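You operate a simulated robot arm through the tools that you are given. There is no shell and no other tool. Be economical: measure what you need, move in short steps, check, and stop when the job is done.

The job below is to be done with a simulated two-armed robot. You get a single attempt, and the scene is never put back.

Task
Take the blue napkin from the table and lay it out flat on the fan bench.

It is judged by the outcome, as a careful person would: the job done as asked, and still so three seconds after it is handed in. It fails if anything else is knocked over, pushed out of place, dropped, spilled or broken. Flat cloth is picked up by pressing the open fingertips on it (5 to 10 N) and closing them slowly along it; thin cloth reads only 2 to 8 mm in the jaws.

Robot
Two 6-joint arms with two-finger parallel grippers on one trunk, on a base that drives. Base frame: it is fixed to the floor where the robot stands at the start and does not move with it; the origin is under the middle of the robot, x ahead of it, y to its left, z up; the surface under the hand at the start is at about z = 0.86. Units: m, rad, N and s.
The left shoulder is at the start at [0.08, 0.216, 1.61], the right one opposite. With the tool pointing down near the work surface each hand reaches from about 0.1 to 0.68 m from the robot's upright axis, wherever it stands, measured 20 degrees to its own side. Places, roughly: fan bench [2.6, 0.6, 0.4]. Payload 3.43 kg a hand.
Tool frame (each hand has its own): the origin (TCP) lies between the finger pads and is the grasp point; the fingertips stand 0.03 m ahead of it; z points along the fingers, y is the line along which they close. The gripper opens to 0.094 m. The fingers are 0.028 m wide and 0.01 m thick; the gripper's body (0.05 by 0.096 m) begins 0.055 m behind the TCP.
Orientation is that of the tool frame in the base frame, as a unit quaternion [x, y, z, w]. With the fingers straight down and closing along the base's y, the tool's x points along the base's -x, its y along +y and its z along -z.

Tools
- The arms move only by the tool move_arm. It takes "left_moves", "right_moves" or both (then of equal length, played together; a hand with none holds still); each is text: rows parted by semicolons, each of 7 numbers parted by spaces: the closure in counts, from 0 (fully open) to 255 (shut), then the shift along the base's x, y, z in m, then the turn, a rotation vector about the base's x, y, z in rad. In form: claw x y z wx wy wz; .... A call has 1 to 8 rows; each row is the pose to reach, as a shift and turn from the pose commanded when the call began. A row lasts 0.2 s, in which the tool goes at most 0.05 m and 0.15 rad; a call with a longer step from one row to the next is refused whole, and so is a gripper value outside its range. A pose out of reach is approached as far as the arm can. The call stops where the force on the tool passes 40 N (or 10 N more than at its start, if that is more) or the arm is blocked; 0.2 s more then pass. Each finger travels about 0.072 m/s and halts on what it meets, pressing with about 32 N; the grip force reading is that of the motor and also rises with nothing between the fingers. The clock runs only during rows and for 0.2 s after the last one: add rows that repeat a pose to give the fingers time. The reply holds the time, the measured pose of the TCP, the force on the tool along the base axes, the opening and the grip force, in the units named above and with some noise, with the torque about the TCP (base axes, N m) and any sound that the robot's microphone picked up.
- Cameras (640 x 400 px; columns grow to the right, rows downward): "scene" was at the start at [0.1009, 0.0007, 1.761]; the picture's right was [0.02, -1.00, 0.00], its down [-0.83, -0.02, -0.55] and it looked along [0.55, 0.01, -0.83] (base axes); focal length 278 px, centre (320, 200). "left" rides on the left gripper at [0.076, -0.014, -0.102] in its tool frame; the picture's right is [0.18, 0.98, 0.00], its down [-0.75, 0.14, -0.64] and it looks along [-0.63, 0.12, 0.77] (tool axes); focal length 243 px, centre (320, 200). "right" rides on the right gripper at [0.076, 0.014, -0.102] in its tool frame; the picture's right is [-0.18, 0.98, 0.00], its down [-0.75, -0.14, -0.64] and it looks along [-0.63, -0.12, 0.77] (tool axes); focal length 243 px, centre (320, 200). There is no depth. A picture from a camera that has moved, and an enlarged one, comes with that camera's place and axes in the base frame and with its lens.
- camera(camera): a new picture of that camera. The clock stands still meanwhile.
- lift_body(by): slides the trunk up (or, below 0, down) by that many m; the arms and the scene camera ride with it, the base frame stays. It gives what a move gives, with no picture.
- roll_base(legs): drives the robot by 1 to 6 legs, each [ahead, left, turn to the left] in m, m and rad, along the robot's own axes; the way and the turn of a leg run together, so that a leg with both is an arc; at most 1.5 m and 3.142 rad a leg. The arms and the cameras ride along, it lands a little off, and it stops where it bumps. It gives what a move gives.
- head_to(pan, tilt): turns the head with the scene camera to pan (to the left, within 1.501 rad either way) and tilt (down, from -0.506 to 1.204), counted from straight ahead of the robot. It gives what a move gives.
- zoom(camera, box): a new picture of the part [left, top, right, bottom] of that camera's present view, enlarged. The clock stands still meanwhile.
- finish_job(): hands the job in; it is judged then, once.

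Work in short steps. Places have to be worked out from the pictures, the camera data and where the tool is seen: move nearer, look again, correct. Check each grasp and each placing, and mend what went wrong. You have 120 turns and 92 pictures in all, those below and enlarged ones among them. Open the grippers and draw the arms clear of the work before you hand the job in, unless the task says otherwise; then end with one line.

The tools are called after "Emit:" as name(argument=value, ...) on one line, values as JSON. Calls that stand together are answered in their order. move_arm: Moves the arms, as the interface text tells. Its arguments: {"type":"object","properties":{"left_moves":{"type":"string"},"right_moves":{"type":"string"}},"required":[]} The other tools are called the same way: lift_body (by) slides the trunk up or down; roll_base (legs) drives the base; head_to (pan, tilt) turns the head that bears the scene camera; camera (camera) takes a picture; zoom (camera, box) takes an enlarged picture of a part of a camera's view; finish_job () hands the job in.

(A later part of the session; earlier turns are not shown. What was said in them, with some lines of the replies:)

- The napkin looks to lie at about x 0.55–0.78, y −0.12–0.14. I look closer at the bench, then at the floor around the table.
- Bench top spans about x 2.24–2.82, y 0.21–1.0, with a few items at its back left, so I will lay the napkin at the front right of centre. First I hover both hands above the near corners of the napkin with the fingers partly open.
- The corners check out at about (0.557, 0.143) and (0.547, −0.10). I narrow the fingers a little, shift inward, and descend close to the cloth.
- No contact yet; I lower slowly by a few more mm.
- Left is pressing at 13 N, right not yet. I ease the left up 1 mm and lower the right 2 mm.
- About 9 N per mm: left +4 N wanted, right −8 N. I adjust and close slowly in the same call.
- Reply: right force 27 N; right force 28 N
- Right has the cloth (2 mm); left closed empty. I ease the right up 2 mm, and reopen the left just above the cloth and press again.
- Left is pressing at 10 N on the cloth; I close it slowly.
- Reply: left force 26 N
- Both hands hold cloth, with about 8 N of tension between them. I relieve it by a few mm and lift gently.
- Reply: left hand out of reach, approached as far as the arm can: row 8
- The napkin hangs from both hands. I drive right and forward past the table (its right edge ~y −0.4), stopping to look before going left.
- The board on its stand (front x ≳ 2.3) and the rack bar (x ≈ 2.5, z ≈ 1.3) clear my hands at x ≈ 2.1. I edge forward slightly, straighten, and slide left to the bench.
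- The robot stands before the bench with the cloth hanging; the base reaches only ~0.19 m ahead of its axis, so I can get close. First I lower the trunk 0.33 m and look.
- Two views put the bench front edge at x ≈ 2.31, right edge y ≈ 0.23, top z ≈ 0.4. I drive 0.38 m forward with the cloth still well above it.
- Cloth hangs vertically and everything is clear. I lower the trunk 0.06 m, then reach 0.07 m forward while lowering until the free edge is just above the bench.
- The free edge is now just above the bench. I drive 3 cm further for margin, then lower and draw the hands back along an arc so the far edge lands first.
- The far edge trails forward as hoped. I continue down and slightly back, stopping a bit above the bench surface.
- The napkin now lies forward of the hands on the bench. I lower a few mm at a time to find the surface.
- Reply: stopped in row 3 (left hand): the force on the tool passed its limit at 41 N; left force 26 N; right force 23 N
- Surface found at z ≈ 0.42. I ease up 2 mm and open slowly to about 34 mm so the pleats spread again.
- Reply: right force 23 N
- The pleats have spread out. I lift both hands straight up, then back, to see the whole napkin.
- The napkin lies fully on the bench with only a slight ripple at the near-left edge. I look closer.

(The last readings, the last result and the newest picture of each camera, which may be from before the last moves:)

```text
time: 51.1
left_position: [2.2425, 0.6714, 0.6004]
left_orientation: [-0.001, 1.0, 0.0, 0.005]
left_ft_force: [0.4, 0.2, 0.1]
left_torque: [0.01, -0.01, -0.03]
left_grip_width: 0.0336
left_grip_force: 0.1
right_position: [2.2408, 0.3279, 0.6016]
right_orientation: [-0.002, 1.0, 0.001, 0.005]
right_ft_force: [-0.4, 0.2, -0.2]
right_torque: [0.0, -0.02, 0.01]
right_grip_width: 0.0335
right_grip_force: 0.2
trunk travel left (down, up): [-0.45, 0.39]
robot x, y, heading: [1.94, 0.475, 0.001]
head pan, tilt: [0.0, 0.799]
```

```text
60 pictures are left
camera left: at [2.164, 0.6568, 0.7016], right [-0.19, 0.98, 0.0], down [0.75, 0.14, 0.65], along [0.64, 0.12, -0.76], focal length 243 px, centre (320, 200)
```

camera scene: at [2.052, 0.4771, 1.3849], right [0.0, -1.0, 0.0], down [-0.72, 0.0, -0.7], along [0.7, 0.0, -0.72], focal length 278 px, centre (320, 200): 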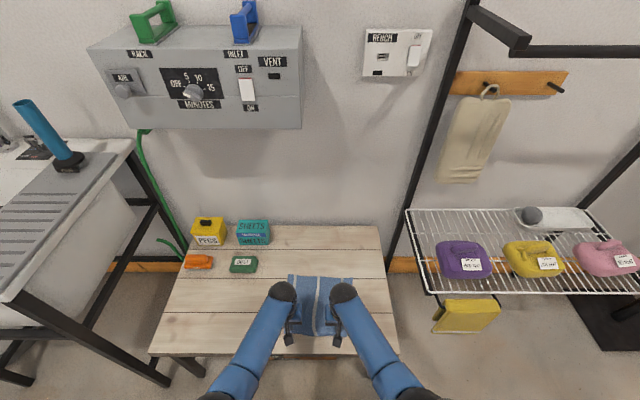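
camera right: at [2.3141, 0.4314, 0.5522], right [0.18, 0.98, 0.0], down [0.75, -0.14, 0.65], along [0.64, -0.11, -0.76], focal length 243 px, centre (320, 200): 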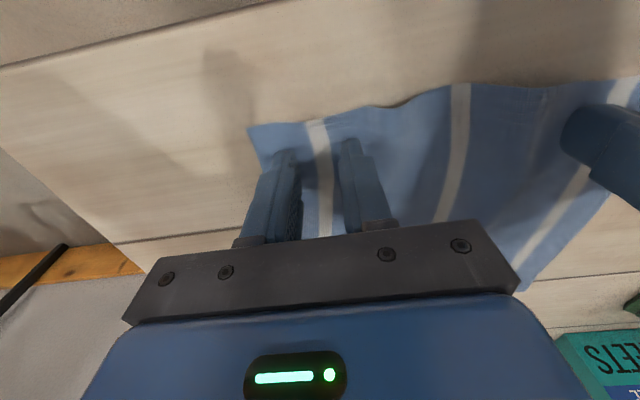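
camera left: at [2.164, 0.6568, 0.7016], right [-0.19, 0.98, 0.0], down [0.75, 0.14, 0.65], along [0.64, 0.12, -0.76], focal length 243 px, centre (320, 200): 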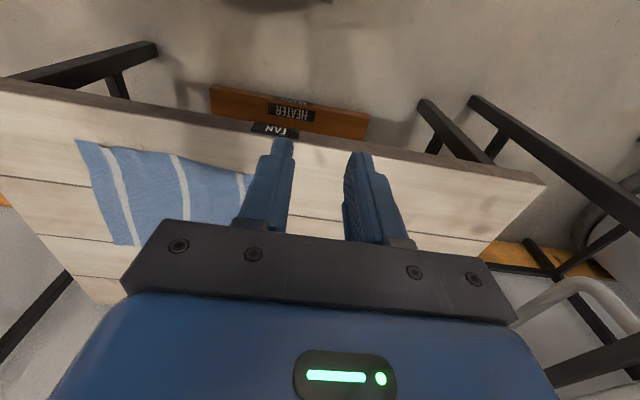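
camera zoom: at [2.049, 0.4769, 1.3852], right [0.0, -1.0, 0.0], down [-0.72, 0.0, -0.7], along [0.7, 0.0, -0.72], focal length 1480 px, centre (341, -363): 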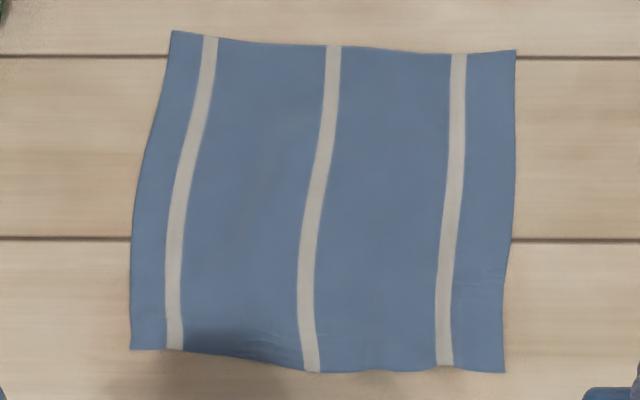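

The napkin is flat, and the label on this bench reads FAN. I open the grippers fully and back off, then take a last look.

Emit:
move_arm(left_moves="60 0 0 0.02 0 0 0;0 0 0 0.05 0 0 0;0 0 0 0.05 0 0 0", right_moves="60 0 0 0.02 0 0 0;0 0 0 0.05 0 0 0;0 0 0 0.05 0 0 0")

Emit:
roll_base(legs=[[-0.25, 0, 0]])

Emit:
zoom(camera="scene", box=[160, 140, 480, 340])

```text
time: 51.9
left_position: [2.245, 0.6725, 0.65]
left_orientation: [-0.002, 1.0, 0.0, 0.005]
left_ft_force: [-0.4, -0.6, -0.3]
left_torque: [0.0, 0.02, 0.01]
left_grip_width: 0.0939
left_grip_force: 0.0
right_position: [2.241, 0.3265, 0.6514]
right_orientation: [-0.002, 1.0, 0.002, 0.004]
right_ft_force: [0.1, 0.1, 0.0]
right_torque: [0.0, -0.01, -0.01]
right_grip_width: 0.0942
right_grip_force: 0.1
trunk travel left (down, up): [-0.45, 0.39]
robot x, y, heading: [1.9431, 0.4755, 0.003]
head pan, tilt: [0.0, 0.799]
```

```text
time: 53.8
left_position: [1.9958, 0.6719, 0.6507]
left_orientation: [-0.001, 1.0, 0.0, 0.004]
left_ft_force: [0.0, -1.3, 0.4]
left_torque: [0.01, 0.01, 0.01]
left_grip_width: 0.0941
left_grip_force: 0.0
right_position: [1.993, 0.3248, 0.6502]
right_orientation: [-0.001, 1.0, 0.0, 0.004]
right_ft_force: [0.4, -0.5, -0.4]
right_torque: [0.02, -0.01, -0.01]
right_grip_width: 0.0938
right_grip_force: 0.0
trunk travel left (down, up): [-0.45, 0.39]
robot x, y, heading: [1.6914, 0.4753, -0.002]
head pan, tilt: [0.0, 0.799]
```

```text
2.00 times, centred on (320, 240) of scene
camera zoom: at [1.8027, 0.4764, 1.3849], right [0.0, -1.0, 0.0], down [-0.72, 0.0, -0.7], along [0.7, 0.0, -0.72], focal length 555 px, centre (320, 120)
```

zoom: 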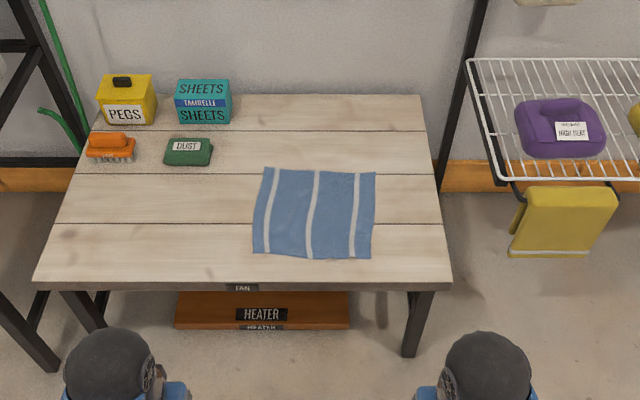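

The napkin lies flat on the bench labelled FAN, nothing else has moved, and both grippers are open and clear. I hand the job in.

Emit:
finish_job()

```text
The job is handed in.
```

The blue napkin is laid out flat on the fan bench, with only a very slight ripple at its near edge, and nothing else was disturbed.
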